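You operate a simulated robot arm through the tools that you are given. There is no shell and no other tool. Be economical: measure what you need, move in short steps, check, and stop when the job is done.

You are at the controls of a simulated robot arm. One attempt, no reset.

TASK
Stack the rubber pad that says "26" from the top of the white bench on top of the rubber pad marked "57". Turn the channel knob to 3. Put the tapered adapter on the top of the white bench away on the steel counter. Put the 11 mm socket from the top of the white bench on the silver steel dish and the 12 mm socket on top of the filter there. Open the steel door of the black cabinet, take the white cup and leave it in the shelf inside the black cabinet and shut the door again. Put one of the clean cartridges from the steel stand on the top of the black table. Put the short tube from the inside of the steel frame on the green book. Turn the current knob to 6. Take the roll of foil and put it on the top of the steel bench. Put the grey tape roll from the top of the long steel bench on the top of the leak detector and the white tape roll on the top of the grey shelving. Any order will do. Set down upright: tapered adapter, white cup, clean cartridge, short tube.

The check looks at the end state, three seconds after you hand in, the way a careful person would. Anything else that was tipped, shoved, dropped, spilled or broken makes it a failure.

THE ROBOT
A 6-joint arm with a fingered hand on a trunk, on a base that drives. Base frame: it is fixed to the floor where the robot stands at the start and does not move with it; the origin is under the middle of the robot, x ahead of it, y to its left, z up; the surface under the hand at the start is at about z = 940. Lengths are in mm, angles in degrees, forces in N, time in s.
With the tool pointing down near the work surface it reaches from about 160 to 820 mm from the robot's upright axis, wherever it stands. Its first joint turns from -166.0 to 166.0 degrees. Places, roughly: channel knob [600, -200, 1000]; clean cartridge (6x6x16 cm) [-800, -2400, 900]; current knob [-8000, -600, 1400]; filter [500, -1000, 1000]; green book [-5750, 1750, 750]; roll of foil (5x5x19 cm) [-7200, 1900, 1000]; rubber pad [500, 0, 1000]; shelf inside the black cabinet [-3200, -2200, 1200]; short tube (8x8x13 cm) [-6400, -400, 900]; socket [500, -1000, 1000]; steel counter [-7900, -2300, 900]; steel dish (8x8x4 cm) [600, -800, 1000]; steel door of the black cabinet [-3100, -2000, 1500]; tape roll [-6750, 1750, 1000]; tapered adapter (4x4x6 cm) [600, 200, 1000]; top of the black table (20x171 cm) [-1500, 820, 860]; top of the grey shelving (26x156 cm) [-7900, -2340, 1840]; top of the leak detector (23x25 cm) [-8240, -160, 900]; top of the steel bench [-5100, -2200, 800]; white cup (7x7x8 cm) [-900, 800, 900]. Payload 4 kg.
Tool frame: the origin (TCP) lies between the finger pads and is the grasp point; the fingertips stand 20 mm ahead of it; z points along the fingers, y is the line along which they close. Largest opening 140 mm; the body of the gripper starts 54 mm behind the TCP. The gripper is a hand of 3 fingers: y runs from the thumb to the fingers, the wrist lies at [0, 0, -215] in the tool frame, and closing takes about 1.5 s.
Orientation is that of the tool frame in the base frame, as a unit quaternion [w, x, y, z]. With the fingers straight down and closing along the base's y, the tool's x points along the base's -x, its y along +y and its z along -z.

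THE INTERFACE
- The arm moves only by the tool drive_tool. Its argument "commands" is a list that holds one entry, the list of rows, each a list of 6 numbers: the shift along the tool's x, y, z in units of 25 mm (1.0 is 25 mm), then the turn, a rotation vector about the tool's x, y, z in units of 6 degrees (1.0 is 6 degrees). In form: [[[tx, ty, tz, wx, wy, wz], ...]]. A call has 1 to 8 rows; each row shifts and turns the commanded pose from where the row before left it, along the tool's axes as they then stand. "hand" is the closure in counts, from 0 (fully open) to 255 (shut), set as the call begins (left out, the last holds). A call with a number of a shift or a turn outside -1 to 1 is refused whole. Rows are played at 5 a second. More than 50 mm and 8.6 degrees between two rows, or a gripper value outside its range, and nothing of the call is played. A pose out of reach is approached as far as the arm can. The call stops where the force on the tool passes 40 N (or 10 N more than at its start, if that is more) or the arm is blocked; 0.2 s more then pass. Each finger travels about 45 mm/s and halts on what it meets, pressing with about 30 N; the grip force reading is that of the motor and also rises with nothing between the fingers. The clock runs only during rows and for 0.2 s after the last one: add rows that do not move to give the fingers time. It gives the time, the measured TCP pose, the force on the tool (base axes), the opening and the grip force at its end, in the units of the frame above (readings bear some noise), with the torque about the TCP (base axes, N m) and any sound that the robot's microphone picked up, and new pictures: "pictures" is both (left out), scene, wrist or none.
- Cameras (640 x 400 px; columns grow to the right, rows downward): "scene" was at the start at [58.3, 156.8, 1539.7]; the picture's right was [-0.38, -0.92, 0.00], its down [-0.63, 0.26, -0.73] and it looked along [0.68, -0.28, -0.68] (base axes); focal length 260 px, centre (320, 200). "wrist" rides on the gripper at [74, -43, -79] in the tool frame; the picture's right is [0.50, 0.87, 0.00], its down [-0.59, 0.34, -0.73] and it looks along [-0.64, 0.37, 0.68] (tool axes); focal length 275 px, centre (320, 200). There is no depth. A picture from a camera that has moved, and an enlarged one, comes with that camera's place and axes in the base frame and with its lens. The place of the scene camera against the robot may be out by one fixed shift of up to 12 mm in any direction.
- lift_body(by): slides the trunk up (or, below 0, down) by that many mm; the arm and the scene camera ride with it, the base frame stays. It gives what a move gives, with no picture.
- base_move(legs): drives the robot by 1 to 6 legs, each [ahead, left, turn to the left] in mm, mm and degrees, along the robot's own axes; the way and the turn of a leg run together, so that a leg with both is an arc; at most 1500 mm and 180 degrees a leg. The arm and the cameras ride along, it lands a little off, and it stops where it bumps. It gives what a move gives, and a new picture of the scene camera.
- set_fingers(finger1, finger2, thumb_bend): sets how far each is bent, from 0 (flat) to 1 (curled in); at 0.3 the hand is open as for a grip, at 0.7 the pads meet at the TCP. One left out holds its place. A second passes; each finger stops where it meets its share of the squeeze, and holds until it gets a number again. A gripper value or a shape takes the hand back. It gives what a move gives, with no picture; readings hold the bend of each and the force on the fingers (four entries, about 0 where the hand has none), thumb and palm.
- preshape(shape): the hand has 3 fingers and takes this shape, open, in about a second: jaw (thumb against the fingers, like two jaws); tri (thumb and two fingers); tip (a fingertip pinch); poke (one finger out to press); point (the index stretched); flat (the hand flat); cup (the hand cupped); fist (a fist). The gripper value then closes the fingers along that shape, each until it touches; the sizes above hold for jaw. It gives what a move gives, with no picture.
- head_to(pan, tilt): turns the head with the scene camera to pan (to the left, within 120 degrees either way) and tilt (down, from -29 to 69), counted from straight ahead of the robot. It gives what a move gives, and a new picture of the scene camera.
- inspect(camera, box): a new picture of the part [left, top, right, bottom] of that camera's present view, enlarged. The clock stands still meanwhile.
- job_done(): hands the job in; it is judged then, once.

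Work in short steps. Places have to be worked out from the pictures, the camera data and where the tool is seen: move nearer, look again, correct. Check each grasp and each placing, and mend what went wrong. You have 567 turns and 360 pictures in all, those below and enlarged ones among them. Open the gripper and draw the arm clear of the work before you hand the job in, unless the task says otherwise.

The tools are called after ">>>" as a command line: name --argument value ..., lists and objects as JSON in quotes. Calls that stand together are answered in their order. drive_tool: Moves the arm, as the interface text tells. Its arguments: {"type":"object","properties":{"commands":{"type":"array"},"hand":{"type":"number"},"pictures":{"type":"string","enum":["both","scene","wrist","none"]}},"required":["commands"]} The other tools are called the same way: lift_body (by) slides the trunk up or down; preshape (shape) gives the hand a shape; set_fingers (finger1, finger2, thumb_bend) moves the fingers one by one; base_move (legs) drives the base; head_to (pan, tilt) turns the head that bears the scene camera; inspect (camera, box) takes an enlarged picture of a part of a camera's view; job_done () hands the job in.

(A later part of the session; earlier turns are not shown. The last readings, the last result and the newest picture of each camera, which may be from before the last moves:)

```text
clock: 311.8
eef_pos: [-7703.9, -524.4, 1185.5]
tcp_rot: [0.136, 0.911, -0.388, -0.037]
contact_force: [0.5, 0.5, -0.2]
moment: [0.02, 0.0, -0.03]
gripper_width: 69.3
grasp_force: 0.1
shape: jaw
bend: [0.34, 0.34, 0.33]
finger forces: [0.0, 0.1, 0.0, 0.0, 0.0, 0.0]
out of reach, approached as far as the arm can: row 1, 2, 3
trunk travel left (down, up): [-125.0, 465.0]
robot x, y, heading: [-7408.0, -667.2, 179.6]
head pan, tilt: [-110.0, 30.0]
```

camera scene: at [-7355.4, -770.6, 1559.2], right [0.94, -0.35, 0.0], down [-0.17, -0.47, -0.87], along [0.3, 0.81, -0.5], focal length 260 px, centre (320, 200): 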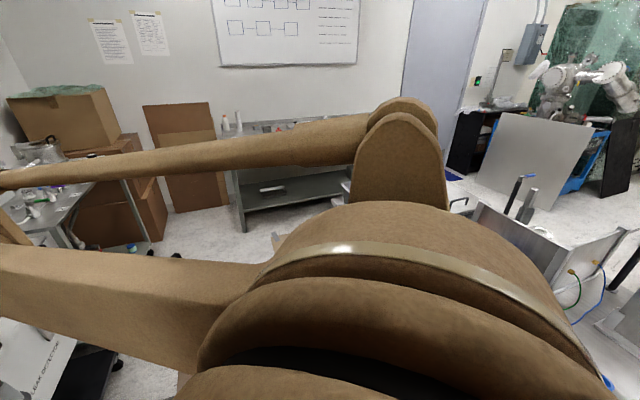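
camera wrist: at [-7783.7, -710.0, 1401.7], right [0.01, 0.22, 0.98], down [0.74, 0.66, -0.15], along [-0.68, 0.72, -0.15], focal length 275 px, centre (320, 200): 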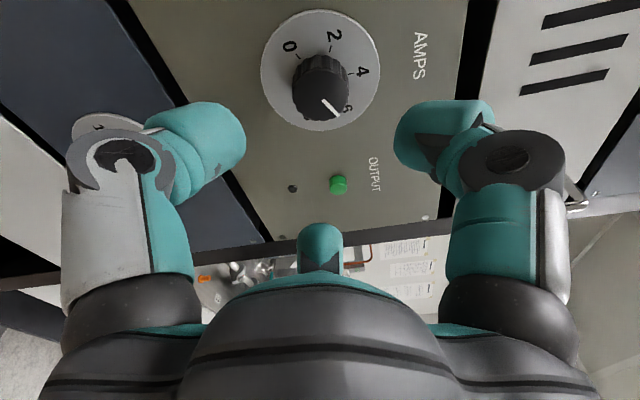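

Still limited. I try moving the hand further forward and left first, then level there.

>>> drive_tool --commands '[[[-0.698, 0.695, 0.174, 0, 0, 0], [-0.698, 0.695, 0.174, 0, 0, 0], [-0.698, 0.695, 0.174, 0, 0, 0], [-0.698, 0.695, 0.174, 0, 0, 0], [0.715, 0.663, 0.217, 0, 0, 0], [0.715, 0.663, 0.217, 0, 0, 0], [0.715, 0.663, 0.217, 0, 0, 0], [0.715, 0.663, 0.217, 0, 0, 0]]]' --pictures "none"

>>> drive_tool --commands '[[[0, 0, 0, 0.89, -0.11, 0], [0, 0, 0, 0.89, -0.11, 0], [0, 0, 0, 0.89, -0.11, 0]]]' --pictures "both"

```text
clock: 313.6
eef_pos: [-7804.1, -622.9, 1186.5]
tcp_rot: [0.145, 0.91, -0.387, -0.036]
contact_force: [-0.7, 0.7, -0.3]
moment: [0.0, -0.01, 0.03]
gripper_width: 69.6
grasp_force: 0.1
shape: jaw
bend: [0.34, 0.34, 0.33]
finger forces: [0.1, 0.0, 0.0, 0.0, 0.1, 0.0]
trunk travel left (down, up): [-125.0, 465.0]
robot x, y, heading: [-7407.0, -664.9, 180.0]
head pan, tilt: [-110.0, 30.0]
```

```text
clock: 314.4
eef_pos: [-7804.9, -622.7, 1185.4]
tcp_rot: [0.145, 0.91, -0.386, -0.035]
contact_force: [0.1, 0.0, -0.6]
moment: [-0.03, 0.03, 0.02]
gripper_width: 69.7
grasp_force: 0.1
shape: jaw
bend: [0.34, 0.34, 0.33]
finger forces: [0.1, 0.0, 0.1, 0.0, 0.1, 0.0]
out of reach, approached as far as the arm can: row 1, 2, 3
trunk travel left (down, up): [-125.0, 465.0]
robot x, y, heading: [-7407.6, -667.2, 179.8]
head pan, tilt: [-110.0, 30.0]
camera scene: at [-7355.4, -770.6, 1559.2], right [0.94, -0.35, 0.0], down [-0.17, -0.47, -0.87], along [0.3, 0.81, -0.5], focal length 260 px, centre (320, 200)
camera wrist: at [-7708.5, -628.7, 1252.3], right [-0.25, -0.93, 0.28], down [-0.51, 0.37, 0.77], along [-0.82, 0.05, -0.57], focal length 275 px, centre (320, 200)
```

scene: 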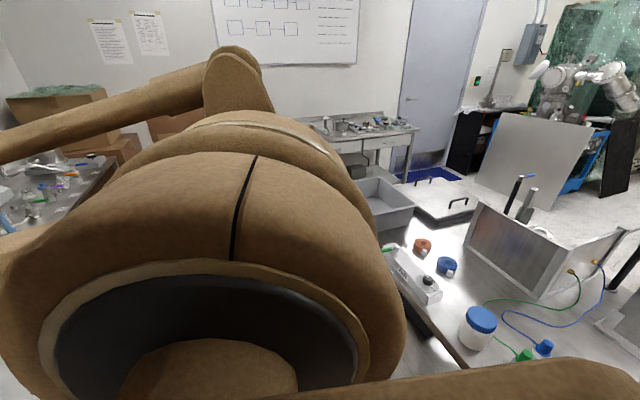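
wrist: 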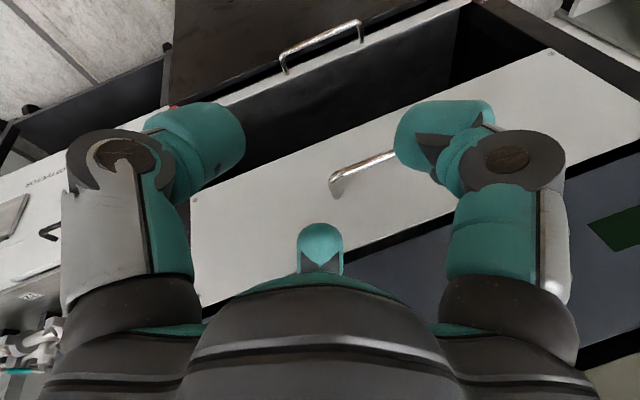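

I need to flip the wrist branch: tilt the hand up past horizontal, then rotate it about the forearm axis by 180°. First tilt up.

>>> drive_tool --commands '[[[0, 0, 0, -0.7, -0.7, 0], [0, 0, 0, -0.7, -0.7, 0], [0, 0, 0, -0.7, -0.7, 0], [0, 0, 0, -0.7, -0.7, 0], [0, 0, 0, -0.7, -0.7, 0], [0, 0, 0, -0.7, -0.7, 0], [0, 0, 0, -0.7, -0.7, 0], [0, 0, 0, -0.7, -0.7, 0]]]' --pictures "none"

>>> drive_tool --commands '[[[0, 0, 0, -0.7, -0.7, 0], [0, 0, 0, -0.7, -0.7, 0], [0, 0, 0, -0.7, -0.7, 0], [0, 0, 0, -0.7, -0.7, 0], [0, 0, 0, -0.7, -0.7, 0], [0, 0, 0, -0.7, -0.7, 0], [0, 0, 0, -0.7, -0.7, 0], [0, 0, 0, -0.7, -0.7, 0]]]' --pictures "none"

>>> head_to --pan 0 --tilt 30

```text
clock: 316.2
eef_pos: [-7804.3, -625.2, 1185.8]
tcp_rot: [0.282, 0.78, -0.385, -0.404]
contact_force: [0.2, -0.3, -0.2]
moment: [0.02, 0.01, 0.01]
gripper_width: 69.2
grasp_force: 0.2
shape: jaw
bend: [0.34, 0.34, 0.33]
finger forces: [0.0, 0.1, 0.0, 0.1, 0.1, 0.0]
trunk travel left (down, up): [-125.0, 465.0]
robot x, y, heading: [-7405.2, -662.6, 179.5]
head pan, tilt: [-110.0, 30.0]
```

```text
clock: 318.2
eef_pos: [-7834.1, -620.6, 1223.7]
tcp_rot: [-0.372, -0.52, 0.318, 0.7]
contact_force: [0.0, -0.2, 0.1]
moment: [0.0, 0.02, 0.04]
gripper_width: 69.5
grasp_force: 0.1
shape: jaw
bend: [0.34, 0.34, 0.33]
finger forces: [0.0, 0.0, 0.0, 0.1, 0.0, 0.0]
out of reach, approached as far as the arm can: row 7, 8
trunk travel left (down, up): [-125.0, 465.0]
robot x, y, heading: [-7406.3, -666.4, 179.7]
head pan, tilt: [-110.0, 30.0]
stopped in row 8: the arm was blocked; the commanded pose is now the measured one
```

```text
clock: 320.1
eef_pos: [-7835.3, -619.7, 1224.2]
tcp_rot: [-0.371, -0.52, 0.319, 0.7]
contact_force: [0.3, -0.3, -0.2]
moment: [0.02, 0.01, -0.01]
gripper_width: 69.5
grasp_force: 0.1
shape: jaw
bend: [0.34, 0.34, 0.33]
finger forces: [0.0, 0.0, 0.0, 0.0, 0.0, 0.1]
trunk travel left (down, up): [-125.0, 465.0]
robot x, y, heading: [-7407.7, -664.5, 179.6]
head pan, tilt: [0.0, 30.0]
camera scene: at [-7477.1, -855.0, 1559.2], right [0.01, 1.0, 0.0], down [0.5, 0.0, -0.87], along [-0.87, 0.0, -0.5], focal length 260 px, centre (320, 200)
```

scene: 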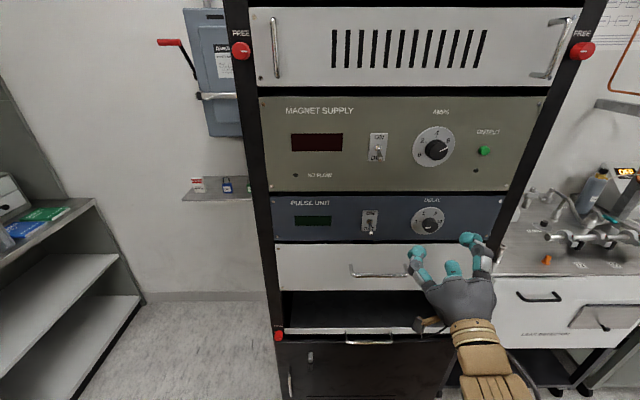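

Tool now points ahead and slightly up. I rotate it about the forward axis in the negative sense.

>>> drive_tool --commands '[[[0, 0, 0, -0.184, 0.188, -0.965], [0, 0, 0, -0.184, 0.188, -0.965], [0, 0, 0, -0.184, 0.188, -0.965], [0, 0, 0, -0.184, 0.188, -0.965], [0, 0, 0, -0.184, 0.188, -0.965], [0, 0, 0, -0.184, 0.188, -0.965], [0, 0, 0, -0.184, 0.188, -0.965], [0, 0, 0, -0.184, 0.188, -0.965]]]' --pictures "none"

>>> drive_tool --commands '[[[0, 0, 0, -0.184, 0.188, -0.965], [0, 0, 0, -0.184, 0.188, -0.965], [0, 0, 0, -0.184, 0.188, -0.965], [0, 0, 0, -0.184, 0.188, -0.965], [0, 0, 0, -0.184, 0.188, -0.965], [0, 0, 0, -0.184, 0.188, -0.965], [0, 0, 0, -0.184, 0.188, -0.965], [0, 0, 0, -0.184, 0.188, -0.965]]]' --pictures "none"

>>> drive_tool --commands '[[[0, 0, 0, -0.184, 0.188, -0.965], [0, 0, 0, -0.184, 0.188, -0.965], [0, 0, 0, -0.184, 0.188, -0.965], [0, 0, 0, -0.184, 0.188, -0.965], [0, 0, 0, -0.184, 0.188, -0.965], [0, 0, 0, -0.184, 0.188, -0.965], [0, 0, 0, -0.184, 0.188, -0.965], [0, 0, 0, -0.184, 0.188, -0.965]]]' --pictures "scene"

```text
clock: 321.9
eef_pos: [-7832.9, -621.5, 1222.2]
tcp_rot: [-0.127, -0.626, 0.005, 0.769]
contact_force: [-0.2, 0.5, -0.2]
moment: [0.0, 0.02, 0.0]
gripper_width: 69.5
grasp_force: 0.0
shape: jaw
bend: [0.34, 0.34, 0.33]
finger forces: [0.1, 0.0, 0.1, 0.0, 0.0, 0.0]
trunk travel left (down, up): [-125.0, 465.0]
robot x, y, heading: [-7408.7, -662.7, 179.6]
head pan, tilt: [0.0, 30.0]
```

```text
clock: 323.7
eef_pos: [-7833.7, -620.5, 1223.3]
tcp_rot: [0.139, -0.624, -0.307, 0.705]
contact_force: [-1.1, 0.5, 0.6]
moment: [0.01, 0.0, -0.02]
gripper_width: 69.8
grasp_force: 0.0
shape: jaw
bend: [0.34, 0.34, 0.33]
finger forces: [0.0, 0.0, 0.1, 0.0, 0.1, 0.1]
trunk travel left (down, up): [-125.0, 465.0]
robot x, y, heading: [-7408.6, -661.6, 179.8]
head pan, tilt: [0.0, 30.0]
```

```text
clock: 325.5
eef_pos: [-7832.6, -621.2, 1223.8]
tcp_rot: [-0.381, 0.514, 0.568, -0.518]
contact_force: [0.8, -0.7, -0.2]
moment: [0.01, -0.02, 0.01]
gripper_width: 69.7
grasp_force: 0.1
shape: jaw
bend: [0.34, 0.34, 0.33]
finger forces: [0.1, 0.1, 0.0, 0.0, 0.0, 0.0]
trunk travel left (down, up): [-125.0, 465.0]
robot x, y, heading: [-7405.0, -664.9, 179.6]
head pan, tilt: [0.0, 30.0]
camera scene: at [-7476.9, -855.1, 1559.2], right [0.0, 1.0, 0.0], down [0.5, 0.0, -0.87], along [-0.87, 0.0, -0.5], focal length 260 px, centre (320, 200)
```

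scene: 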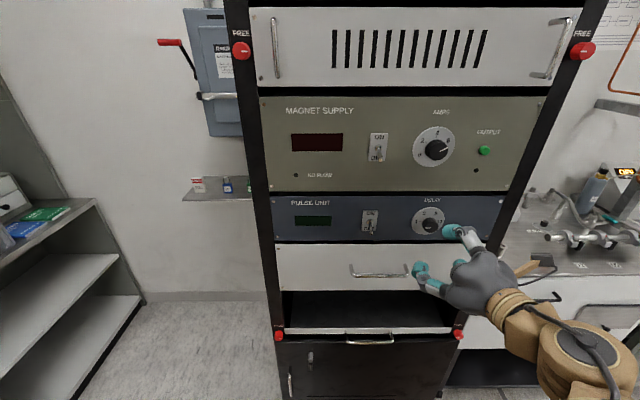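

>>> drive_tool --commands '[[[0, 0, 0, -0.184, 0.188, -0.965], [0, 0, 0, -0.184, 0.188, -0.965], [0, 0, 0, -0.184, 0.188, -0.965], [0, 0, 0, -0.184, 0.188, -0.965], [0, 0, 0, -0.184, 0.188, -0.965], [0, 0, 0, 0, 0, 0]]]' --pictures "none"

```text
clock: 326.9
eef_pos: [-7832.9, -621.3, 1223.1]
tcp_rot: [-0.5, 0.397, 0.683, -0.355]
contact_force: [0.7, -0.5, -0.3]
moment: [-0.04, 0.03, 0.02]
gripper_width: 69.5
grasp_force: 0.0
shape: jaw
bend: [0.34, 0.34, 0.33]
finger forces: [0.0, 0.0, 0.1, 0.1, 0.0, 0.0]
trunk travel left (down, up): [-125.0, 465.0]
robot x, y, heading: [-7406.4, -662.6, 179.8]
head pan, tilt: [0.0, 30.0]
```

>>> drive_tool --commands '[[[0, 0, 0, -0.9, -0.41, 0], [0, 0, 0, -0.9, -0.41, 0], [0, 0, 0, -0.9, -0.41, 0], [0, 0, 0, -0.9, -0.41, 0], [0, 0, 0, -0.9, -0.41, 0], [0, 0, 0, -0.9, -0.41, 0], [0, 0, 0, -0.9, -0.41, 0], [0, 0, 0, -0.9, -0.41, 0]]]' --pictures "none"

>>> drive_tool --commands '[[[0, 0, 0, -0.9, -0.41, 0], [0, 0, 0, -0.9, -0.41, 0], [0, 0, 0, -0.9, -0.41, 0], [0, 0, 0, -0.9, -0.41, 0], [0, 0, 0, -0.6, -0.28, 0], [0, 0, 0, 0, 0, 0]]]' --pictures "none"

```text
clock: 328.7
eef_pos: [-7818.2, -571.6, 1224.9]
tcp_rot: [-0.195, 0.483, 0.838, -0.162]
contact_force: [0.6, 0.7, -0.6]
moment: [0.01, -0.02, 0.01]
gripper_width: 69.5
grasp_force: 0.1
shape: jaw
bend: [0.34, 0.34, 0.33]
finger forces: [0.1, 0.0, 0.0, 0.1, 0.1, 0.0]
out of reach, approached as far as the arm can: row 6, 7, 8
trunk travel left (down, up): [-125.0, 465.0]
robot x, y, heading: [-7404.4, -661.7, 179.7]
head pan, tilt: [0.0, 30.0]
```

```text
clock: 330.1
eef_pos: [-7788.4, -515.0, 1224.7]
tcp_rot: [-0.009, 0.481, 0.866, -0.139]
contact_force: [-0.6, 0.4, 0.3]
moment: [0.02, 0.02, -0.04]
gripper_width: 69.7
grasp_force: 0.0
shape: jaw
bend: [0.34, 0.34, 0.33]
finger forces: [0.0, 0.1, 0.0, 0.0, 0.0, 0.0]
out of reach, approached as far as the arm can: row 1, 2, 3, 4
trunk travel left (down, up): [-125.0, 465.0]
robot x, y, heading: [-7408.2, -665.0, 179.7]
head pan, tilt: [0.0, 30.0]
```

This behaves like the first-joint limit in a flipped shoulder branch: the blocked wedge is dead ahead. I test by moving the hand to the right and levelling there.

>>> drive_tool --commands '[[[0.8355, 0.499, -0.232, 0, 0, 0], [0.8355, 0.499, -0.232, 0, 0, 0], [0.8355, 0.499, -0.232, 0, 0, 0], [0.8355, 0.499, -0.232, 0, 0, 0], [0, 0, 0, -0.8, 0.38, 0], [0, 0, 0, -0.8, 0.38, 0], [0, 0, 0, -0.8, 0.38, 0]]]' --pictures "none"

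>>> head_to --pan -20 --tilt 40

```text
clock: 331.7
eef_pos: [-7787.6, -414.8, 1227.8]
tcp_rot: [-0.022, 0.482, 0.865, -0.139]
contact_force: [-0.2, 0.5, -0.6]
moment: [-0.02, 0.03, -0.02]
gripper_width: 69.5
grasp_force: 0.1
shape: jaw
bend: [0.34, 0.34, 0.33]
finger forces: [0.1, 0.0, 0.0, 0.0, 0.0, 0.0]
out of reach, approached as far as the arm can: row 5, 6, 7
trunk travel left (down, up): [-125.0, 465.0]
robot x, y, heading: [-7407.6, -664.9, 179.7]
head pan, tilt: [0.0, 30.0]
```

```text
clock: 332.6
eef_pos: [-7788.4, -415.0, 1227.2]
tcp_rot: [-0.021, 0.483, 0.864, -0.139]
contact_force: [-0.4, 0.0, -0.4]
moment: [-0.01, 0.03, 0.01]
gripper_width: 69.7
grasp_force: 0.0
shape: jaw
bend: [0.34, 0.34, 0.33]
finger forces: [0.0, 0.0, 0.0, 0.0, 0.0, 0.1]
trunk travel left (down, up): [-125.0, 465.0]
robot x, y, heading: [-7402.6, -664.1, 179.5]
head pan, tilt: [-20.0, 40.0]
camera scene: at [-7466.5, -826.0, 1543.9], right [0.35, 0.94, 0.0], down [0.6, -0.22, -0.77], along [-0.72, 0.26, -0.64], focal length 260 px, centre (320, 200)
```

scene: 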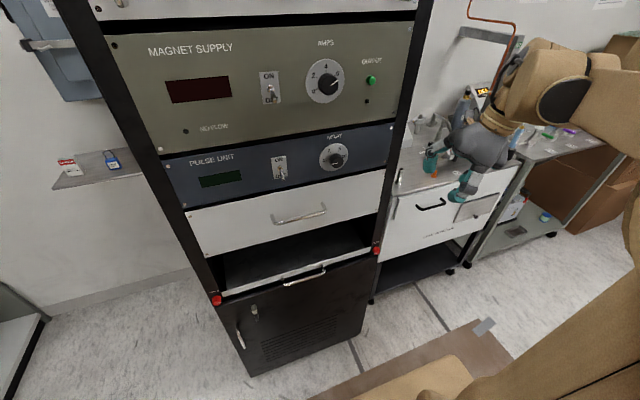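

The limit is the 4th joint (wrist-flipped branch, ~16° short). I'll sweep the tool: down→left→ahead→right→down, which unwinds it. First I back the base off a little for room, then swing left.

>>> base_move --legs '[[-110, 0, 0]]'

>>> drive_tool --commands '[[[0, 0, 0, 0.5, -0.85, 0], [0, 0, 0, 0.5, -0.85, 0], [0, 0, 0, 0.5, -0.85, 0], [0, 0, 0, 0.5, -0.85, 0], [0, 0, 0, 0.5, -0.85, 0], [0, 0, 0, 0.5, -0.85, 0], [0, 0, 0, 0.5, -0.85, 0]]]' --pictures "none"

>>> drive_tool --commands '[[[0, 0, 0, 0.5, -0.85, 0], [0, 0, 0, 0.5, -0.85, 0], [0, 0, 0, 0.5, -0.85, 0], [0, 0, 0, 0.5, -0.85, 0], [0, 0, 0, 0.5, -0.85, 0], [0, 0, 0, 0.5, -0.85, 0]]]' --pictures "none"

```text
clock: 333.8
eef_pos: [-7675.9, -415.7, 1228.9]
tcp_rot: [-0.022, 0.483, 0.864, -0.139]
contact_force: [0.4, 0.0, 0.5]
moment: [-0.01, 0.0, 0.0]
gripper_width: 69.7
grasp_force: 0.0
shape: jaw
bend: [0.34, 0.34, 0.33]
finger forces: [0.0, 0.0, 0.1, 0.0, 0.1, 0.0]
trunk travel left (down, up): [-125.0, 465.0]
robot x, y, heading: [-7294.1, -663.5, 179.8]
head pan, tilt: [-20.0, 40.0]
camera scene: at [-7353.1, -826.5, 1543.9], right [0.35, 0.94, 0.0], down [0.6, -0.22, -0.77], along [-0.72, 0.27, -0.64], focal length 260 px, centre (320, 200)
```

scene: 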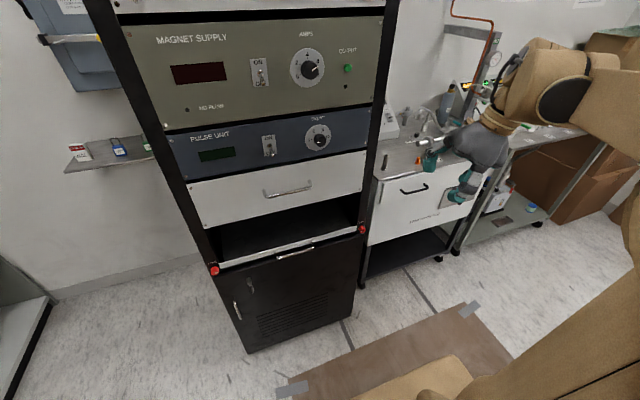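

```text
clock: 335.4
eef_pos: [-7677.6, -417.8, 1228.1]
tcp_rot: [0.102, 0.435, 0.823, -0.351]
contact_force: [0.2, -0.6, 0.0]
moment: [-0.02, 0.01, 0.0]
gripper_width: 69.8
grasp_force: 0.0
shape: jaw
bend: [0.34, 0.34, 0.33]
finger forces: [0.1, 0.1, 0.0, 0.0, 0.1, 0.0]
out of reach, approached as far as the arm can: row 5, 6, 7
trunk travel left (down, up): [-125.0, 465.0]
robot x, y, heading: [-7293.4, -663.7, 179.6]
head pan, tilt: [-20.0, 40.0]
```

```text
clock: 336.8
eef_pos: [-7692.1, -430.3, 1227.7]
tcp_rot: [0.106, 0.433, 0.817, -0.366]
contact_force: [-0.2, 0.5, 0.3]
moment: [0.0, -0.01, -0.01]
gripper_width: 69.9
grasp_force: 0.0
shape: jaw
bend: [0.34, 0.34, 0.33]
finger forces: [0.0, 0.1, 0.0, 0.1, 0.0, 0.0]
out of reach, approached as far as the arm can: row 1, 2, 3, 4, 5, 6
trunk travel left (down, up): [-125.0, 465.0]
robot x, y, heading: [-7294.1, -665.5, 179.6]
head pan, tilt: [-20.0, 40.0]
```

>>> drive_tool --commands '[[[0, 0, 0, 0, 0, -1], [0, 0, 0, 0, 0, -1], [0, 0, 0, 0, 0, -1], [0, 0, 0, 0, 0, -1], [0, 0, 0, 0, 0, -1]]]' --pictures "none"

>>> drive_tool --commands '[[[0, 0, 0, 0, 0, 1], [0, 0, 0, 0, 0, 1], [0, 0, 0, 0, 0, 1], [0, 0, 0, 0, 0, 1], [0, 0, 0, 0, 0, 1], [0, 0, 0, 0, 0, 1], [0, 0, 0, 0, 0, 1], [0, 0, 0, 0, 0, 1]]]' --pictures "none"

```text
clock: 337.9
eef_pos: [-7692.6, -428.7, 1228.9]
tcp_rot: [0.007, 0.206, 0.901, -0.382]
contact_force: [-0.5, 0.1, 0.3]
moment: [0.02, 0.0, 0.01]
gripper_width: 69.6
grasp_force: 0.1
shape: jaw
bend: [0.34, 0.34, 0.33]
finger forces: [0.0, 0.0, 0.0, 0.1, 0.0, 0.0]
trunk travel left (down, up): [-125.0, 465.0]
robot x, y, heading: [-7295.3, -664.6, 179.8]
head pan, tilt: [-20.0, 40.0]
```

```text
clock: 339.8
eef_pos: [-7690.9, -428.2, 1228.1]
tcp_rot: [0.161, 0.556, 0.739, -0.346]
contact_force: [0.8, 0.8, 1.3]
moment: [-0.03, 0.01, 0.0]
gripper_width: 69.6
grasp_force: 0.0
shape: jaw
bend: [0.34, 0.34, 0.33]
finger forces: [0.0, 0.0, 0.0, 0.0, 0.0, 0.1]
trunk travel left (down, up): [-125.0, 465.0]
robot x, y, heading: [-7292.3, -664.5, 179.7]
head pan, tilt: [-20.0, 40.0]
```

Rolling is free, so another joint is limiting. I look at the arm itself.

>>> head_to --pan -55 --tilt 15

```text
clock: 340.8
eef_pos: [-7692.5, -428.7, 1228.4]
tcp_rot: [0.162, 0.555, 0.739, -0.346]
contact_force: [-0.3, 0.2, -0.1]
moment: [-0.04, -0.01, 0.01]
gripper_width: 69.6
grasp_force: 0.1
shape: jaw
bend: [0.34, 0.34, 0.33]
finger forces: [0.1, 0.0, 0.0, 0.0, 0.0, 0.0]
trunk travel left (down, up): [-125.0, 465.0]
robot x, y, heading: [-7292.2, -664.6, 180.1]
head pan, tilt: [-55.0, 15.0]
camera scene: at [-7328.3, -779.1, 1583.4], right [0.82, 0.57, 0.0], down [0.15, -0.21, -0.97], along [-0.55, 0.79, -0.26], focal length 260 px, centre (320, 200)
```

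scene: 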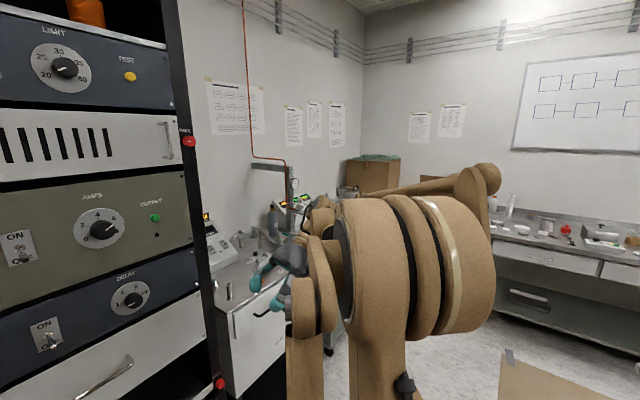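

I test the first-joint hypothesis by moving the hand well to the right, then levelling.

>>> drive_tool --commands '[[[0.708, 0.144, -0.691, 0, 0, 0], [0.708, 0.144, -0.691, 0, 0, 0], [0.708, 0.144, -0.691, 0, 0, 0], [0.708, 0.144, -0.691, 0, 0, 0], [0.708, 0.144, -0.691, 0, 0, 0], [0.708, 0.144, -0.691, 0, 0, 0], [0.708, 0.144, -0.691, 0, 0, 0], [0.708, 0.144, -0.691, 0, 0, 0]]]' --pictures "none"

>>> drive_tool --commands '[[[0, 0, 0, -0.47, 0.88, 0], [0, 0, 0, -0.47, 0.88, 0], [0, 0, 0, -0.47, 0.88, 0], [0, 0, 0, -0.47, 0.88, 0], [0, 0, 0, -0.47, 0.88, 0], [0, 0, 0, -0.47, 0.88, 0], [0, 0, 0, -0.47, 0.88, 0]]]' --pictures "none"

```text
clock: 342.6
eef_pos: [-7773.2, -293.3, 1230.1]
tcp_rot: [0.15, 0.561, 0.739, -0.343]
contact_force: [0.4, -0.1, 0.1]
moment: [-0.02, 0.0, -0.01]
gripper_width: 69.6
grasp_force: 0.1
shape: jaw
bend: [0.34, 0.34, 0.33]
finger forces: [0.0, 0.1, 0.0, 0.0, 0.0, 0.0]
out of reach, approached as far as the arm can: row 1, 2, 3, 4, 5, 6, 7, 8
trunk travel left (down, up): [-125.0, 465.0]
robot x, y, heading: [-7294.3, -666.2, 179.8]
head pan, tilt: [-55.0, 15.0]
```

```text
clock: 344.2
eef_pos: [-7779.6, -301.3, 1228.2]
tcp_rot: [0.025, 0.597, 0.788, -0.144]
contact_force: [-0.1, 0.1, 0.5]
moment: [0.02, 0.0, 0.01]
gripper_width: 69.6
grasp_force: 0.2
shape: jaw
bend: [0.34, 0.34, 0.33]
finger forces: [0.0, 0.1, 0.0, 0.1, 0.0, 0.0]
out of reach, approached as far as the arm can: row 5, 6, 7
trunk travel left (down, up): [-125.0, 465.0]
robot x, y, heading: [-7298.2, -664.7, 179.7]
head pan, tilt: [-55.0, 15.0]
```

Moving right is blocked along a fixed plane, so the first joint is at its right-hand stop; I should swing left. I move the hand left and try levelling there.

>>> drive_tool --commands '[[[-0.934, -0.246, 0.257, 0, 0, 0], [-0.934, -0.246, 0.257, 0, 0, 0], [-0.934, -0.246, 0.257, 0, 0, 0], [-0.934, -0.246, 0.257, 0, 0, 0], [-0.934, -0.246, 0.257, 0, 0, 0], [-0.934, -0.246, 0.257, 0, 0, 0], [-0.934, -0.246, 0.257, 0, 0, 0], [-0.934, -0.246, 0.257, 0, 0, 0]]]' --pictures "none"

>>> drive_tool --commands '[[[-0.934, -0.246, 0.257, 0, 0, 0], [-0.934, -0.246, 0.257, 0, 0, 0], [-0.934, -0.246, 0.257, 0, 0, 0], [-0.934, -0.246, 0.257, 0, 0, 0], [-0.934, -0.246, 0.257, 0, 0, 0], [-0.934, -0.246, 0.257, 0, 0, 0], [-0.934, -0.246, 0.257, 0, 0, 0], [-0.934, -0.246, 0.257, 0, 0, 0]]]' --pictures "none"

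>>> drive_tool --commands '[[[-0.934, -0.246, 0.257, 0, 0, 0], [-0.934, -0.246, 0.257, 0, 0, 0], [-0.934, -0.246, 0.257, 0, 0, 0], [-0.934, -0.246, 0.257, 0, 0, 0], [-0.934, -0.246, 0.257, 0, 0, 0], [-0.934, -0.246, 0.257, 0, 0, 0]]]' --pictures "none"

```text
clock: 346.0
eef_pos: [-7778.9, -502.3, 1227.9]
tcp_rot: [0.025, 0.598, 0.788, -0.145]
contact_force: [-0.2, -0.4, -0.4]
moment: [0.01, 0.02, 0.01]
gripper_width: 69.8
grasp_force: 0.0
shape: jaw
bend: [0.34, 0.34, 0.33]
finger forces: [0.0, 0.1, 0.1, 0.1, 0.0, 0.0]
trunk travel left (down, up): [-125.0, 465.0]
robot x, y, heading: [-7295.8, -669.2, 179.7]
head pan, tilt: [-55.0, 15.0]
```

```text
clock: 347.8
eef_pos: [-7780.0, -701.2, 1229.9]
tcp_rot: [0.029, 0.598, 0.787, -0.149]
contact_force: [0.2, 0.4, 0.8]
moment: [0.02, 0.02, -0.04]
gripper_width: 69.6
grasp_force: 0.1
shape: jaw
bend: [0.34, 0.34, 0.33]
finger forces: [0.0, 0.1, 0.0, 0.0, 0.1, 0.0]
trunk travel left (down, up): [-125.0, 465.0]
robot x, y, heading: [-7297.0, -667.1, 179.6]
head pan, tilt: [-55.0, 15.0]
```

```text
clock: 349.2
eef_pos: [-7786.5, -822.8, 1229.0]
tcp_rot: [0.043, 0.594, 0.787, -0.16]
contact_force: [0.5, -0.1, -0.7]
moment: [0.01, 0.01, 0.03]
gripper_width: 69.3
grasp_force: 0.0
shape: jaw
bend: [0.34, 0.34, 0.33]
finger forces: [0.0, 0.0, 0.0, 0.1, 0.0, 0.1]
out of reach, approached as far as the arm can: row 2, 3, 4, 5, 6
trunk travel left (down, up): [-125.0, 465.0]
robot x, y, heading: [-7296.1, -665.0, 179.4]
head pan, tilt: [-55.0, 15.0]
```

>>> head_to --pan -25 --tilt 25

```text
clock: 350.1
eef_pos: [-7786.8, -821.9, 1229.6]
tcp_rot: [0.043, 0.594, 0.787, -0.161]
contact_force: [0.0, 0.0, -0.7]
moment: [0.01, 0.03, -0.01]
gripper_width: 69.4
grasp_force: 0.0
shape: jaw
bend: [0.34, 0.34, 0.33]
finger forces: [0.0, 0.1, 0.0, 0.0, 0.1, 0.0]
trunk travel left (down, up): [-125.0, 465.0]
robot x, y, heading: [-7296.1, -664.1, 180.0]
head pan, tilt: [-25.0, 25.0]
camera scene: at [-7358.3, -816.7, 1567.2], right [0.43, 0.9, 0.0], down [0.38, -0.18, -0.91], along [-0.82, 0.39, -0.42], focal length 260 px, centre (320, 200)
```

scene: 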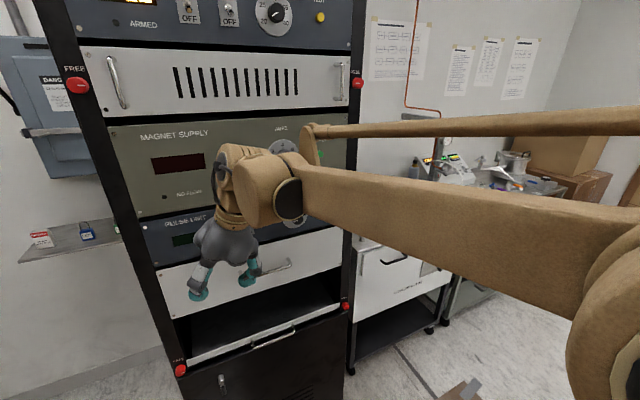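

I move back into the free zone (right 120 mm) and try levelling in tiny steps to see what gives.

>>> drive_tool --commands '[[[0.921, 0.2426, -0.3045, 0, 0, 0], [0.921, 0.2426, -0.3045, 0, 0, 0], [0.921, 0.2426, -0.3045, 0, 0, 0], [0.921, 0.2426, -0.3045, 0, 0, 0], [0.921, 0.2426, -0.3045, 0, 0, 0], [0, 0, 0, -0.2, 0.26, 0], [0, 0, 0, -0.2, 0.26, 0], [0, 0, 0, -0.2, 0.26, 0]]]' --pictures "none"

>>> drive_tool --commands '[[[0, 0, 0, -0.2, 0.26, 0], [0, 0, 0, -0.2, 0.26, 0], [0, 0, 0, -0.2, 0.26, 0], [0, 0, 0, -0.2, 0.26, 0]]]' --pictures "none"

```text
clock: 351.9
eef_pos: [-7785.2, -694.7, 1229.6]
tcp_rot: [0.042, 0.595, 0.79, -0.14]
contact_force: [0.8, 0.3, 0.3]
moment: [-0.01, 0.02, 0.0]
gripper_width: 69.8
grasp_force: 0.1
shape: jaw
bend: [0.34, 0.34, 0.33]
finger forces: [0.1, 0.0, 0.0, 0.0, 0.1, 0.0]
out of reach, approached as far as the arm can: row 8
trunk travel left (down, up): [-125.0, 465.0]
robot x, y, heading: [-7297.5, -666.1, 179.6]
head pan, tilt: [-25.0, 25.0]
```

```text
clock: 352.9
eef_pos: [-7785.5, -694.5, 1229.5]
tcp_rot: [0.051, 0.595, 0.791, -0.134]
contact_force: [-0.6, 0.1, -0.1]
moment: [-0.01, -0.01, -0.01]
gripper_width: 69.6
grasp_force: 0.0
shape: jaw
bend: [0.34, 0.34, 0.33]
finger forces: [0.0, 0.0, 0.0, 0.0, 0.1, 0.0]
out of reach, approached as far as the arm can: row 2, 4
trunk travel left (down, up): [-125.0, 465.0]
robot x, y, heading: [-7296.7, -664.6, 180.1]
head pan, tilt: [-25.0, 25.0]
```

The only stuck direction is a leftward lean ≥16° (5th joint). To flip it, the tool must point fully left (joint 5 through zero). I try that here, where there is more room.

>>> drive_tool --commands '[[[0, 0, 0, 0.266, -0.964, 0], [0, 0, 0, 0.266, -0.964, 0], [0, 0, 0, 0.266, -0.964, 0], [0, 0, 0, 0.266, -0.964, 0], [0, 0, 0, 0.266, -0.964, 0], [0, 0, 0, 0.266, -0.964, 0]]]' --pictures "none"

>>> drive_tool --commands '[[[0, 0, 0, 0.266, -0.964, 0], [0, 0, 0, 0.266, -0.964, 0], [0, 0, 0, 0.266, -0.964, 0], [0, 0, 0, 0.266, -0.964, 0], [0, 0, 0, 0.266, -0.964, 0], [0, 0, 0, 0.266, -0.964, 0], [0, 0, 0, 0.266, -0.964, 0]]]' --pictures "scene"

```text
clock: 354.3
eef_pos: [-7786.8, -695.8, 1228.4]
tcp_rot: [0.235, 0.53, 0.725, -0.372]
contact_force: [0.3, 1.5, 0.6]
moment: [0.02, -0.01, 0.02]
gripper_width: 69.6
grasp_force: 0.0
shape: jaw
bend: [0.34, 0.34, 0.33]
finger forces: [0.0, 0.1, 0.0, 0.1, 0.0, 0.0]
trunk travel left (down, up): [-125.0, 465.0]
robot x, y, heading: [-7292.7, -667.1, 179.9]
head pan, tilt: [-25.0, 25.0]
```

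```text
clock: 355.9
eef_pos: [-7787.1, -697.0, 1229.3]
tcp_rot: [-0.42, -0.388, -0.561, 0.598]
contact_force: [0.9, -0.4, 0.8]
moment: [0.02, 0.02, -0.02]
gripper_width: 69.5
grasp_force: 0.0
shape: jaw
bend: [0.34, 0.34, 0.33]
finger forces: [0.1, 0.0, 0.1, 0.0, 0.0, 0.1]
trunk travel left (down, up): [-125.0, 465.0]
robot x, y, heading: [-7294.3, -664.7, 179.7]
head pan, tilt: [-25.0, 25.0]
camera scene: at [-7358.8, -816.6, 1567.2], right [0.43, 0.9, 0.0], down [0.38, -0.18, -0.91], along [-0.82, 0.39, -0.42], focal length 260 px, centre (320, 200)
```

scene: 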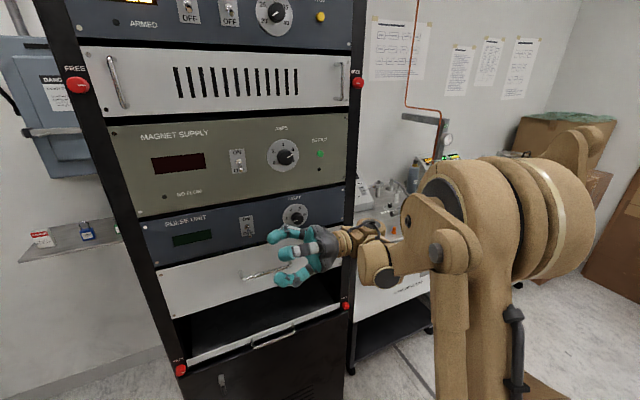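

Reached without a block. Now I go 24° past horizontal (upward) and then rotate 180° about the left axis via the forward side.

>>> drive_tool --commands '[[[0, 0, 0, 0.266, -0.964, 0], [0, 0, 0, 0.266, -0.964, 0], [0, 0, 0, 0.266, -0.964, 0], [0, 0, 0, 0.266, -0.964, 0]]]' --pictures "none"

>>> drive_tool --commands '[[[0, 0, 0, 0.452, 0.125, 0.883], [0, 0, 0, 0.452, 0.125, 0.883], [0, 0, 0, 0.452, 0.125, 0.883], [0, 0, 0, 0.452, 0.125, 0.883], [0, 0, 0, 0.452, 0.125, 0.883], [0, 0, 0, 0.452, 0.125, 0.883], [0, 0, 0, 0.452, 0.125, 0.883], [0, 0, 0, 0.452, 0.125, 0.883]]]' --pictures "none"

>>> drive_tool --commands '[[[0, 0, 0, 0.452, 0.125, 0.883], [0, 0, 0, 0.452, 0.125, 0.883], [0, 0, 0, 0.452, 0.125, 0.883], [0, 0, 0, 0.452, 0.125, 0.883], [0, 0, 0, 0.452, 0.125, 0.883], [0, 0, 0, 0.452, 0.125, 0.883], [0, 0, 0, 0.452, 0.125, 0.883], [0, 0, 0, 0.452, 0.125, 0.883]]]' --pictures "scene"

```text
clock: 356.9
eef_pos: [-7785.9, -697.3, 1228.0]
tcp_rot: [-0.501, -0.284, -0.432, 0.694]
contact_force: [0.8, 0.5, -0.3]
moment: [-0.03, 0.0, -0.01]
gripper_width: 69.8
grasp_force: 0.1
shape: jaw
bend: [0.34, 0.34, 0.33]
finger forces: [0.0, 0.0, 0.1, 0.0, 0.0, 0.0]
trunk travel left (down, up): [-125.0, 465.0]
robot x, y, heading: [-7296.5, -665.3, 179.7]
head pan, tilt: [-25.0, 25.0]
```

```text
clock: 358.7
eef_pos: [-7786.2, -697.2, 1228.6]
tcp_rot: [0.633, 0.543, 0.191, -0.519]
contact_force: [-0.6, -0.4, 0.1]
moment: [-0.02, 0.0, 0.0]
gripper_width: 69.5
grasp_force: 0.2
shape: jaw
bend: [0.34, 0.34, 0.33]
finger forces: [0.1, 0.1, 0.0, 0.1, 0.0, 0.1]
trunk travel left (down, up): [-125.0, 465.0]
robot x, y, heading: [-7298.4, -660.9, 179.4]
head pan, tilt: [-25.0, 25.0]
```

```text
clock: 360.5
eef_pos: [-7785.4, -695.5, 1229.5]
tcp_rot: [0.655, 0.706, -0.084, -0.255]
contact_force: [0.7, 0.0, -0.6]
moment: [0.03, -0.02, -0.01]
gripper_width: 69.8
grasp_force: 0.0
shape: jaw
bend: [0.34, 0.34, 0.33]
finger forces: [0.1, 0.0, 0.0, 0.0, 0.0, 0.0]
trunk travel left (down, up): [-125.0, 465.0]
robot x, y, heading: [-7297.3, -665.8, 179.6]
head pan, tilt: [-25.0, 25.0]
camera scene: at [-7358.2, -816.7, 1567.2], right [0.43, 0.9, 0.0], down [0.38, -0.18, -0.91], along [-0.82, 0.39, -0.42], focal length 260 px, centre (320, 200)
```

scene: 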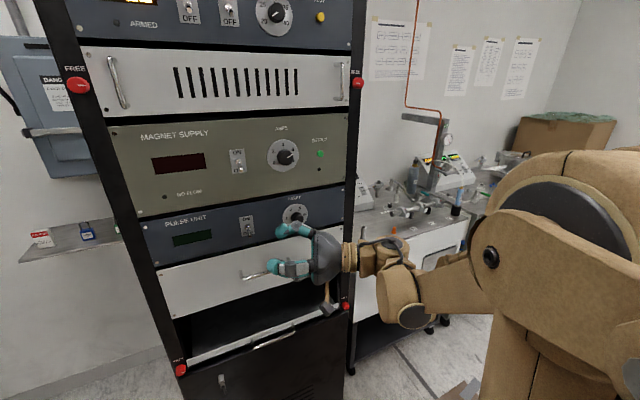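

Working. I complete the 180°.

>>> drive_tool --commands '[[[0, 0, 0, 0.452, 0.125, 0.883], [0, 0, 0, 0.452, 0.125, 0.883], [0, 0, 0, 0.452, 0.125, 0.883], [0, 0, 0, 0.452, 0.125, 0.883], [0, 0, 0, 0.452, 0.125, 0.883], [0, 0, 0, 0.452, 0.125, 0.883], [0, 0, 0, 0.452, 0.125, 0.883]]]' --pictures "none"

>>> drive_tool --commands '[[[0, 0, 0, 0.452, 0.125, 0.883], [0, 0, 0, 0.452, 0.125, 0.883], [0, 0, 0, 0.452, 0.125, 0.883], [0, 0, 0, 0.452, 0.125, 0.883], [0, 0, 0, 0.452, 0.125, 0.883], [0, 0, 0, 0.452, 0.125, 0.883], [0, 0, 0, 0.452, 0.125, 0.883]]]' --pictures "none"

```text
clock: 362.1
eef_pos: [-7786.4, -696.4, 1228.9]
tcp_rot: [0.581, 0.75, -0.314, 0.016]
contact_force: [0.7, 0.0, -0.4]
moment: [0.02, -0.03, 0.0]
gripper_width: 70.0
grasp_force: 0.1
shape: jaw
bend: [0.34, 0.34, 0.33]
finger forces: [0.0, 0.1, 0.1, 0.0, 0.1, 0.1]
trunk travel left (down, up): [-125.0, 465.0]
robot x, y, heading: [-7297.6, -665.9, 179.5]
head pan, tilt: [-25.0, 25.0]
```

```text
clock: 363.7
eef_pos: [-7786.6, -696.3, 1229.2]
tcp_rot: [0.43, 0.695, -0.503, 0.283]
contact_force: [0.7, 0.0, 0.4]
moment: [0.0, 0.01, -0.01]
gripper_width: 69.6
grasp_force: 0.1
shape: jaw
bend: [0.34, 0.34, 0.33]
finger forces: [0.0, 0.1, 0.0, 0.0, 0.1, 0.0]
trunk travel left (down, up): [-125.0, 465.0]
robot x, y, heading: [-7295.9, -664.5, 179.8]
head pan, tilt: [-25.0, 25.0]
```

Now I lean the tool from left-down to straight down.

>>> drive_tool --commands '[[[0, 0, 0, 0.353, -0.935, 0], [0, 0, 0, 0.353, -0.935, 0], [0, 0, 0, 0.353, -0.935, 0], [0, 0, 0, 0.353, -0.935, 0], [0, 0, 0, 0.353, -0.935, 0]]]' --pictures "none"

>>> drive_tool --commands '[[[0, 0, 0, 0.353, -0.935, 0], [0, 0, 0, 0.353, -0.935, 0], [0, 0, 0, 0.353, -0.935, 0], [0, 0, 0, 0.353, -0.935, 0], [0, 0, 0, 0.353, -0.935, 0]]]' --pictures "none"

```text
clock: 364.9
eef_pos: [-7786.6, -697.9, 1229.0]
tcp_rot: [0.23, 0.78, -0.563, 0.15]
contact_force: [0.2, -0.1, 0.4]
moment: [0.01, 0.03, 0.0]
gripper_width: 69.5
grasp_force: 0.1
shape: jaw
bend: [0.34, 0.34, 0.33]
finger forces: [0.0, 0.0, 0.0, 0.0, 0.0, 0.0]
trunk travel left (down, up): [-125.0, 465.0]
robot x, y, heading: [-7296.5, -663.2, 179.4]
head pan, tilt: [-25.0, 25.0]
```

```text
clock: 366.1
eef_pos: [-7786.7, -697.5, 1229.0]
tcp_rot: [0.118, 0.802, -0.581, 0.074]
contact_force: [0.4, -0.1, 0.0]
moment: [-0.02, -0.01, -0.04]
gripper_width: 69.6
grasp_force: 0.1
shape: jaw
bend: [0.34, 0.34, 0.33]
finger forces: [0.0, 0.0, 0.1, 0.0, 0.0, 0.0]
out of reach, approached as far as the arm can: row 4, 5
trunk travel left (down, up): [-125.0, 465.0]
robot x, y, heading: [-7297.4, -665.5, 179.7]
head pan, tilt: [-25.0, 25.0]
```

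Same 16° stop, so the branch flips about another axis. I'll try approaching vertical from the other side: tilt ahead, sweep to the right, then down.

>>> drive_tool --commands '[[[0, 0, 0, -0.95, -0.314, 0], [0, 0, 0, -0.95, -0.314, 0], [0, 0, 0, -0.95, -0.314, 0], [0, 0, 0, -0.95, -0.314, 0], [0, 0, 0, -0.95, -0.314, 0], [0, 0, 0, -0.95, -0.314, 0], [0, 0, 0, -0.95, -0.314, 0], [0, 0, 0, -0.95, -0.314, 0]]]' --pictures "none"

>>> drive_tool --commands '[[[0, 0, 0, -0.95, -0.314, 0], [0, 0, 0, -0.95, -0.314, 0], [0, 0, 0, -0.95, -0.314, 0], [0, 0, 0, -0.95, -0.314, 0], [0, 0, 0, -0.95, -0.314, 0], [0, 0, 0, -0.95, -0.314, 0]]]' --pictures "scene"

```text
clock: 367.9
eef_pos: [-7785.3, -696.1, 1230.4]
tcp_rot: [0.343, 0.697, -0.574, -0.259]
contact_force: [-0.2, 0.1, 0.0]
moment: [0.02, 0.02, -0.01]
gripper_width: 69.5
grasp_force: 0.2
shape: jaw
bend: [0.34, 0.34, 0.33]
finger forces: [0.0, 0.0, 0.0, 0.0, 0.1, 0.0]
trunk travel left (down, up): [-125.0, 465.0]
robot x, y, heading: [-7293.5, -664.1, 179.6]
head pan, tilt: [-25.0, 25.0]
```

```text
clock: 369.3
eef_pos: [-7789.8, -689.9, 1240.0]
tcp_rot: [0.502, 0.544, -0.511, -0.438]
contact_force: [0.6, 0.7, -0.1]
moment: [0.02, 0.0, 0.02]
gripper_width: 69.5
grasp_force: 0.1
shape: jaw
bend: [0.34, 0.34, 0.33]
finger forces: [0.0, 0.0, 0.0, 0.0, 0.1, 0.1]
out of reach, approached as far as the arm can: row 3, 4, 5, 6
trunk travel left (down, up): [-125.0, 465.0]
robot x, y, heading: [-7292.1, -666.9, 179.8]
head pan, tilt: [-25.0, 25.0]
camera scene: at [-7358.8, -816.6, 1567.2], right [0.43, 0.9, 0.0], down [0.38, -0.18, -0.91], along [-0.82, 0.39, -0.42], focal length 260 px, centre (320, 200)
```

scene: 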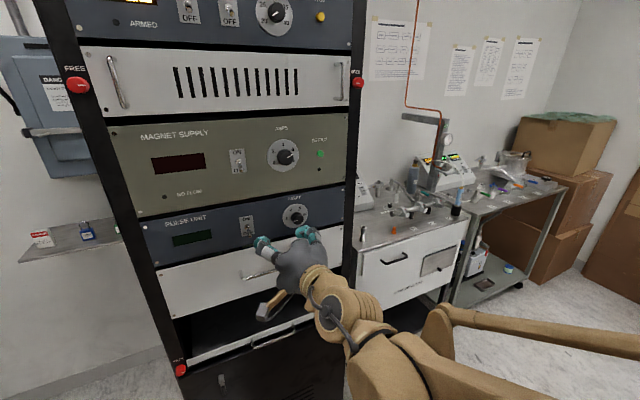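

>>> drive_tool --commands '[[[0, 0, 0, -0.037, -0.994, 0.1], [0, 0, 0, -0.037, -0.994, 0.1], [0, 0, 0, -0.037, -0.994, 0.1], [0, 0, 0, -0.037, -0.994, 0.1], [0, 0, 0, -0.037, -0.994, 0.1], [0, 0, 0, -0.037, -0.994, 0.1], [0, 0, 0, -0.037, -0.994, 0.1], [0, 0, 0, -0.037, -0.994, 0.1]]]' --pictures "none"

>>> drive_tool --commands '[[[0, 0, 0, -0.037, -0.994, 0.1], [0, 0, 0, -0.037, -0.994, 0.1], [0, 0, 0, -0.037, -0.994, 0.1], [0, 0, 0, -0.037, -0.994, 0.1], [0, 0, 0, -0.037, -0.994, 0.1], [0, 0, 0, -0.037, -0.994, 0.1]]]' --pictures "scene"

```text
clock: 371.1
eef_pos: [-7786.7, -687.5, 1229.7]
tcp_rot: [-0.259, -0.267, 0.668, 0.645]
contact_force: [-0.7, -0.3, 0.0]
moment: [-0.01, -0.02, 0.04]
gripper_width: 69.8
grasp_force: 0.0
shape: jaw
bend: [0.34, 0.34, 0.33]
finger forces: [0.0, 0.0, 0.0, 0.1, 0.1, 0.0]
out of reach, approached as far as the arm can: row 1, 2
trunk travel left (down, up): [-125.0, 465.0]
robot x, y, heading: [-7296.8, -665.3, 179.5]
head pan, tilt: [-25.0, 25.0]
```

```text
clock: 372.5
eef_pos: [-7787.2, -687.8, 1229.3]
tcp_rot: [-0.064, -0.033, 0.716, 0.695]
contact_force: [0.5, -0.1, -0.2]
moment: [-0.02, -0.01, -0.01]
gripper_width: 69.8
grasp_force: 0.1
shape: jaw
bend: [0.34, 0.34, 0.33]
finger forces: [0.1, 0.0, 0.0, 0.0, 0.0, 0.1]
trunk travel left (down, up): [-125.0, 465.0]
robot x, y, heading: [-7298.6, -663.8, 179.5]
head pan, tilt: [-25.0, 25.0]
camera scene: at [-7358.9, -816.9, 1567.1], right [0.43, 0.9, 0.0], down [0.38, -0.18, -0.91], along [-0.82, 0.39, -0.42], focal length 260 px, centre (320, 200)
```

scene: 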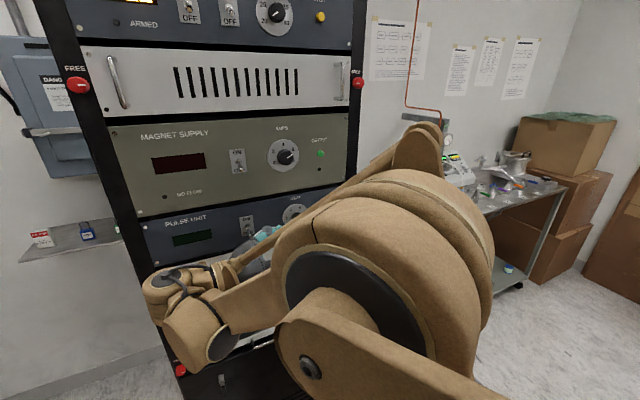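

Tool points right now. I tilt it down from this side.

>>> drive_tool --commands '[[[0, 0, 0, 1, -0.046, 0], [0, 0, 0, 1, -0.046, 0], [0, 0, 0, 1, -0.046, 0], [0, 0, 0, 1, -0.046, 0], [0, 0, 0, 1, -0.046, 0], [0, 0, 0, 1, -0.046, 0], [0, 0, 0, 1, -0.046, 0], [0, 0, 0, 1, -0.046, 0]]]' --pictures "none"

>>> drive_tool --commands '[[[0, 0, 0, 1, -0.046, 0], [0, 0, 0, 1, -0.046, 0], [0, 0, 0, 1, -0.046, 0], [0, 0, 0, 1, -0.046, 0], [0, 0, 0, 1, -0.046, 0], [0, 0, 0, 1, -0.046, 0], [0, 0, 0, 0.5, -0.046, 0]]]' --pictures "scene"

```text
clock: 374.3
eef_pos: [-7785.7, -688.2, 1229.3]
tcp_rot: [-0.032, -0.044, 0.937, 0.344]
contact_force: [-0.4, -0.2, 0.3]
moment: [-0.03, 0.03, 0.01]
gripper_width: 69.6
grasp_force: 0.0
shape: jaw
bend: [0.34, 0.34, 0.33]
finger forces: [0.0, 0.0, 0.1, 0.1, 0.0, 0.1]
trunk travel left (down, up): [-125.0, 465.0]
robot x, y, heading: [-7293.4, -666.5, 179.8]
head pan, tilt: [-25.0, 25.0]
```

```text
clock: 375.9
eef_pos: [-7787.1, -686.3, 1229.1]
tcp_rot: [0.0, -0.046, 0.999, 0.011]
contact_force: [0.2, -0.3, 0.4]
moment: [-0.02, -0.01, 0.0]
gripper_width: 69.7
grasp_force: 0.1
shape: jaw
bend: [0.34, 0.34, 0.33]
finger forces: [0.1, 0.0, 0.0, 0.0, 0.0, 0.0]
trunk travel left (down, up): [-125.0, 465.0]
robot x, y, heading: [-7296.3, -663.3, 179.8]
head pan, tilt: [-25.0, 25.0]
camera scene: at [-7358.4, -816.6, 1567.2], right [0.43, 0.9, 0.0], down [0.38, -0.18, -0.91], along [-0.82, 0.39, -0.42], focal length 260 px, centre (320, 200)
```

scene: 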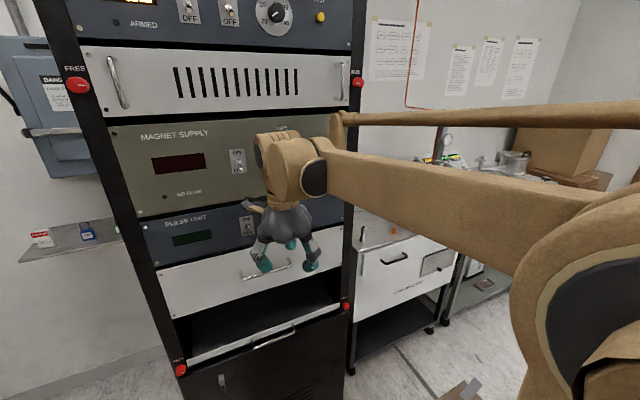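

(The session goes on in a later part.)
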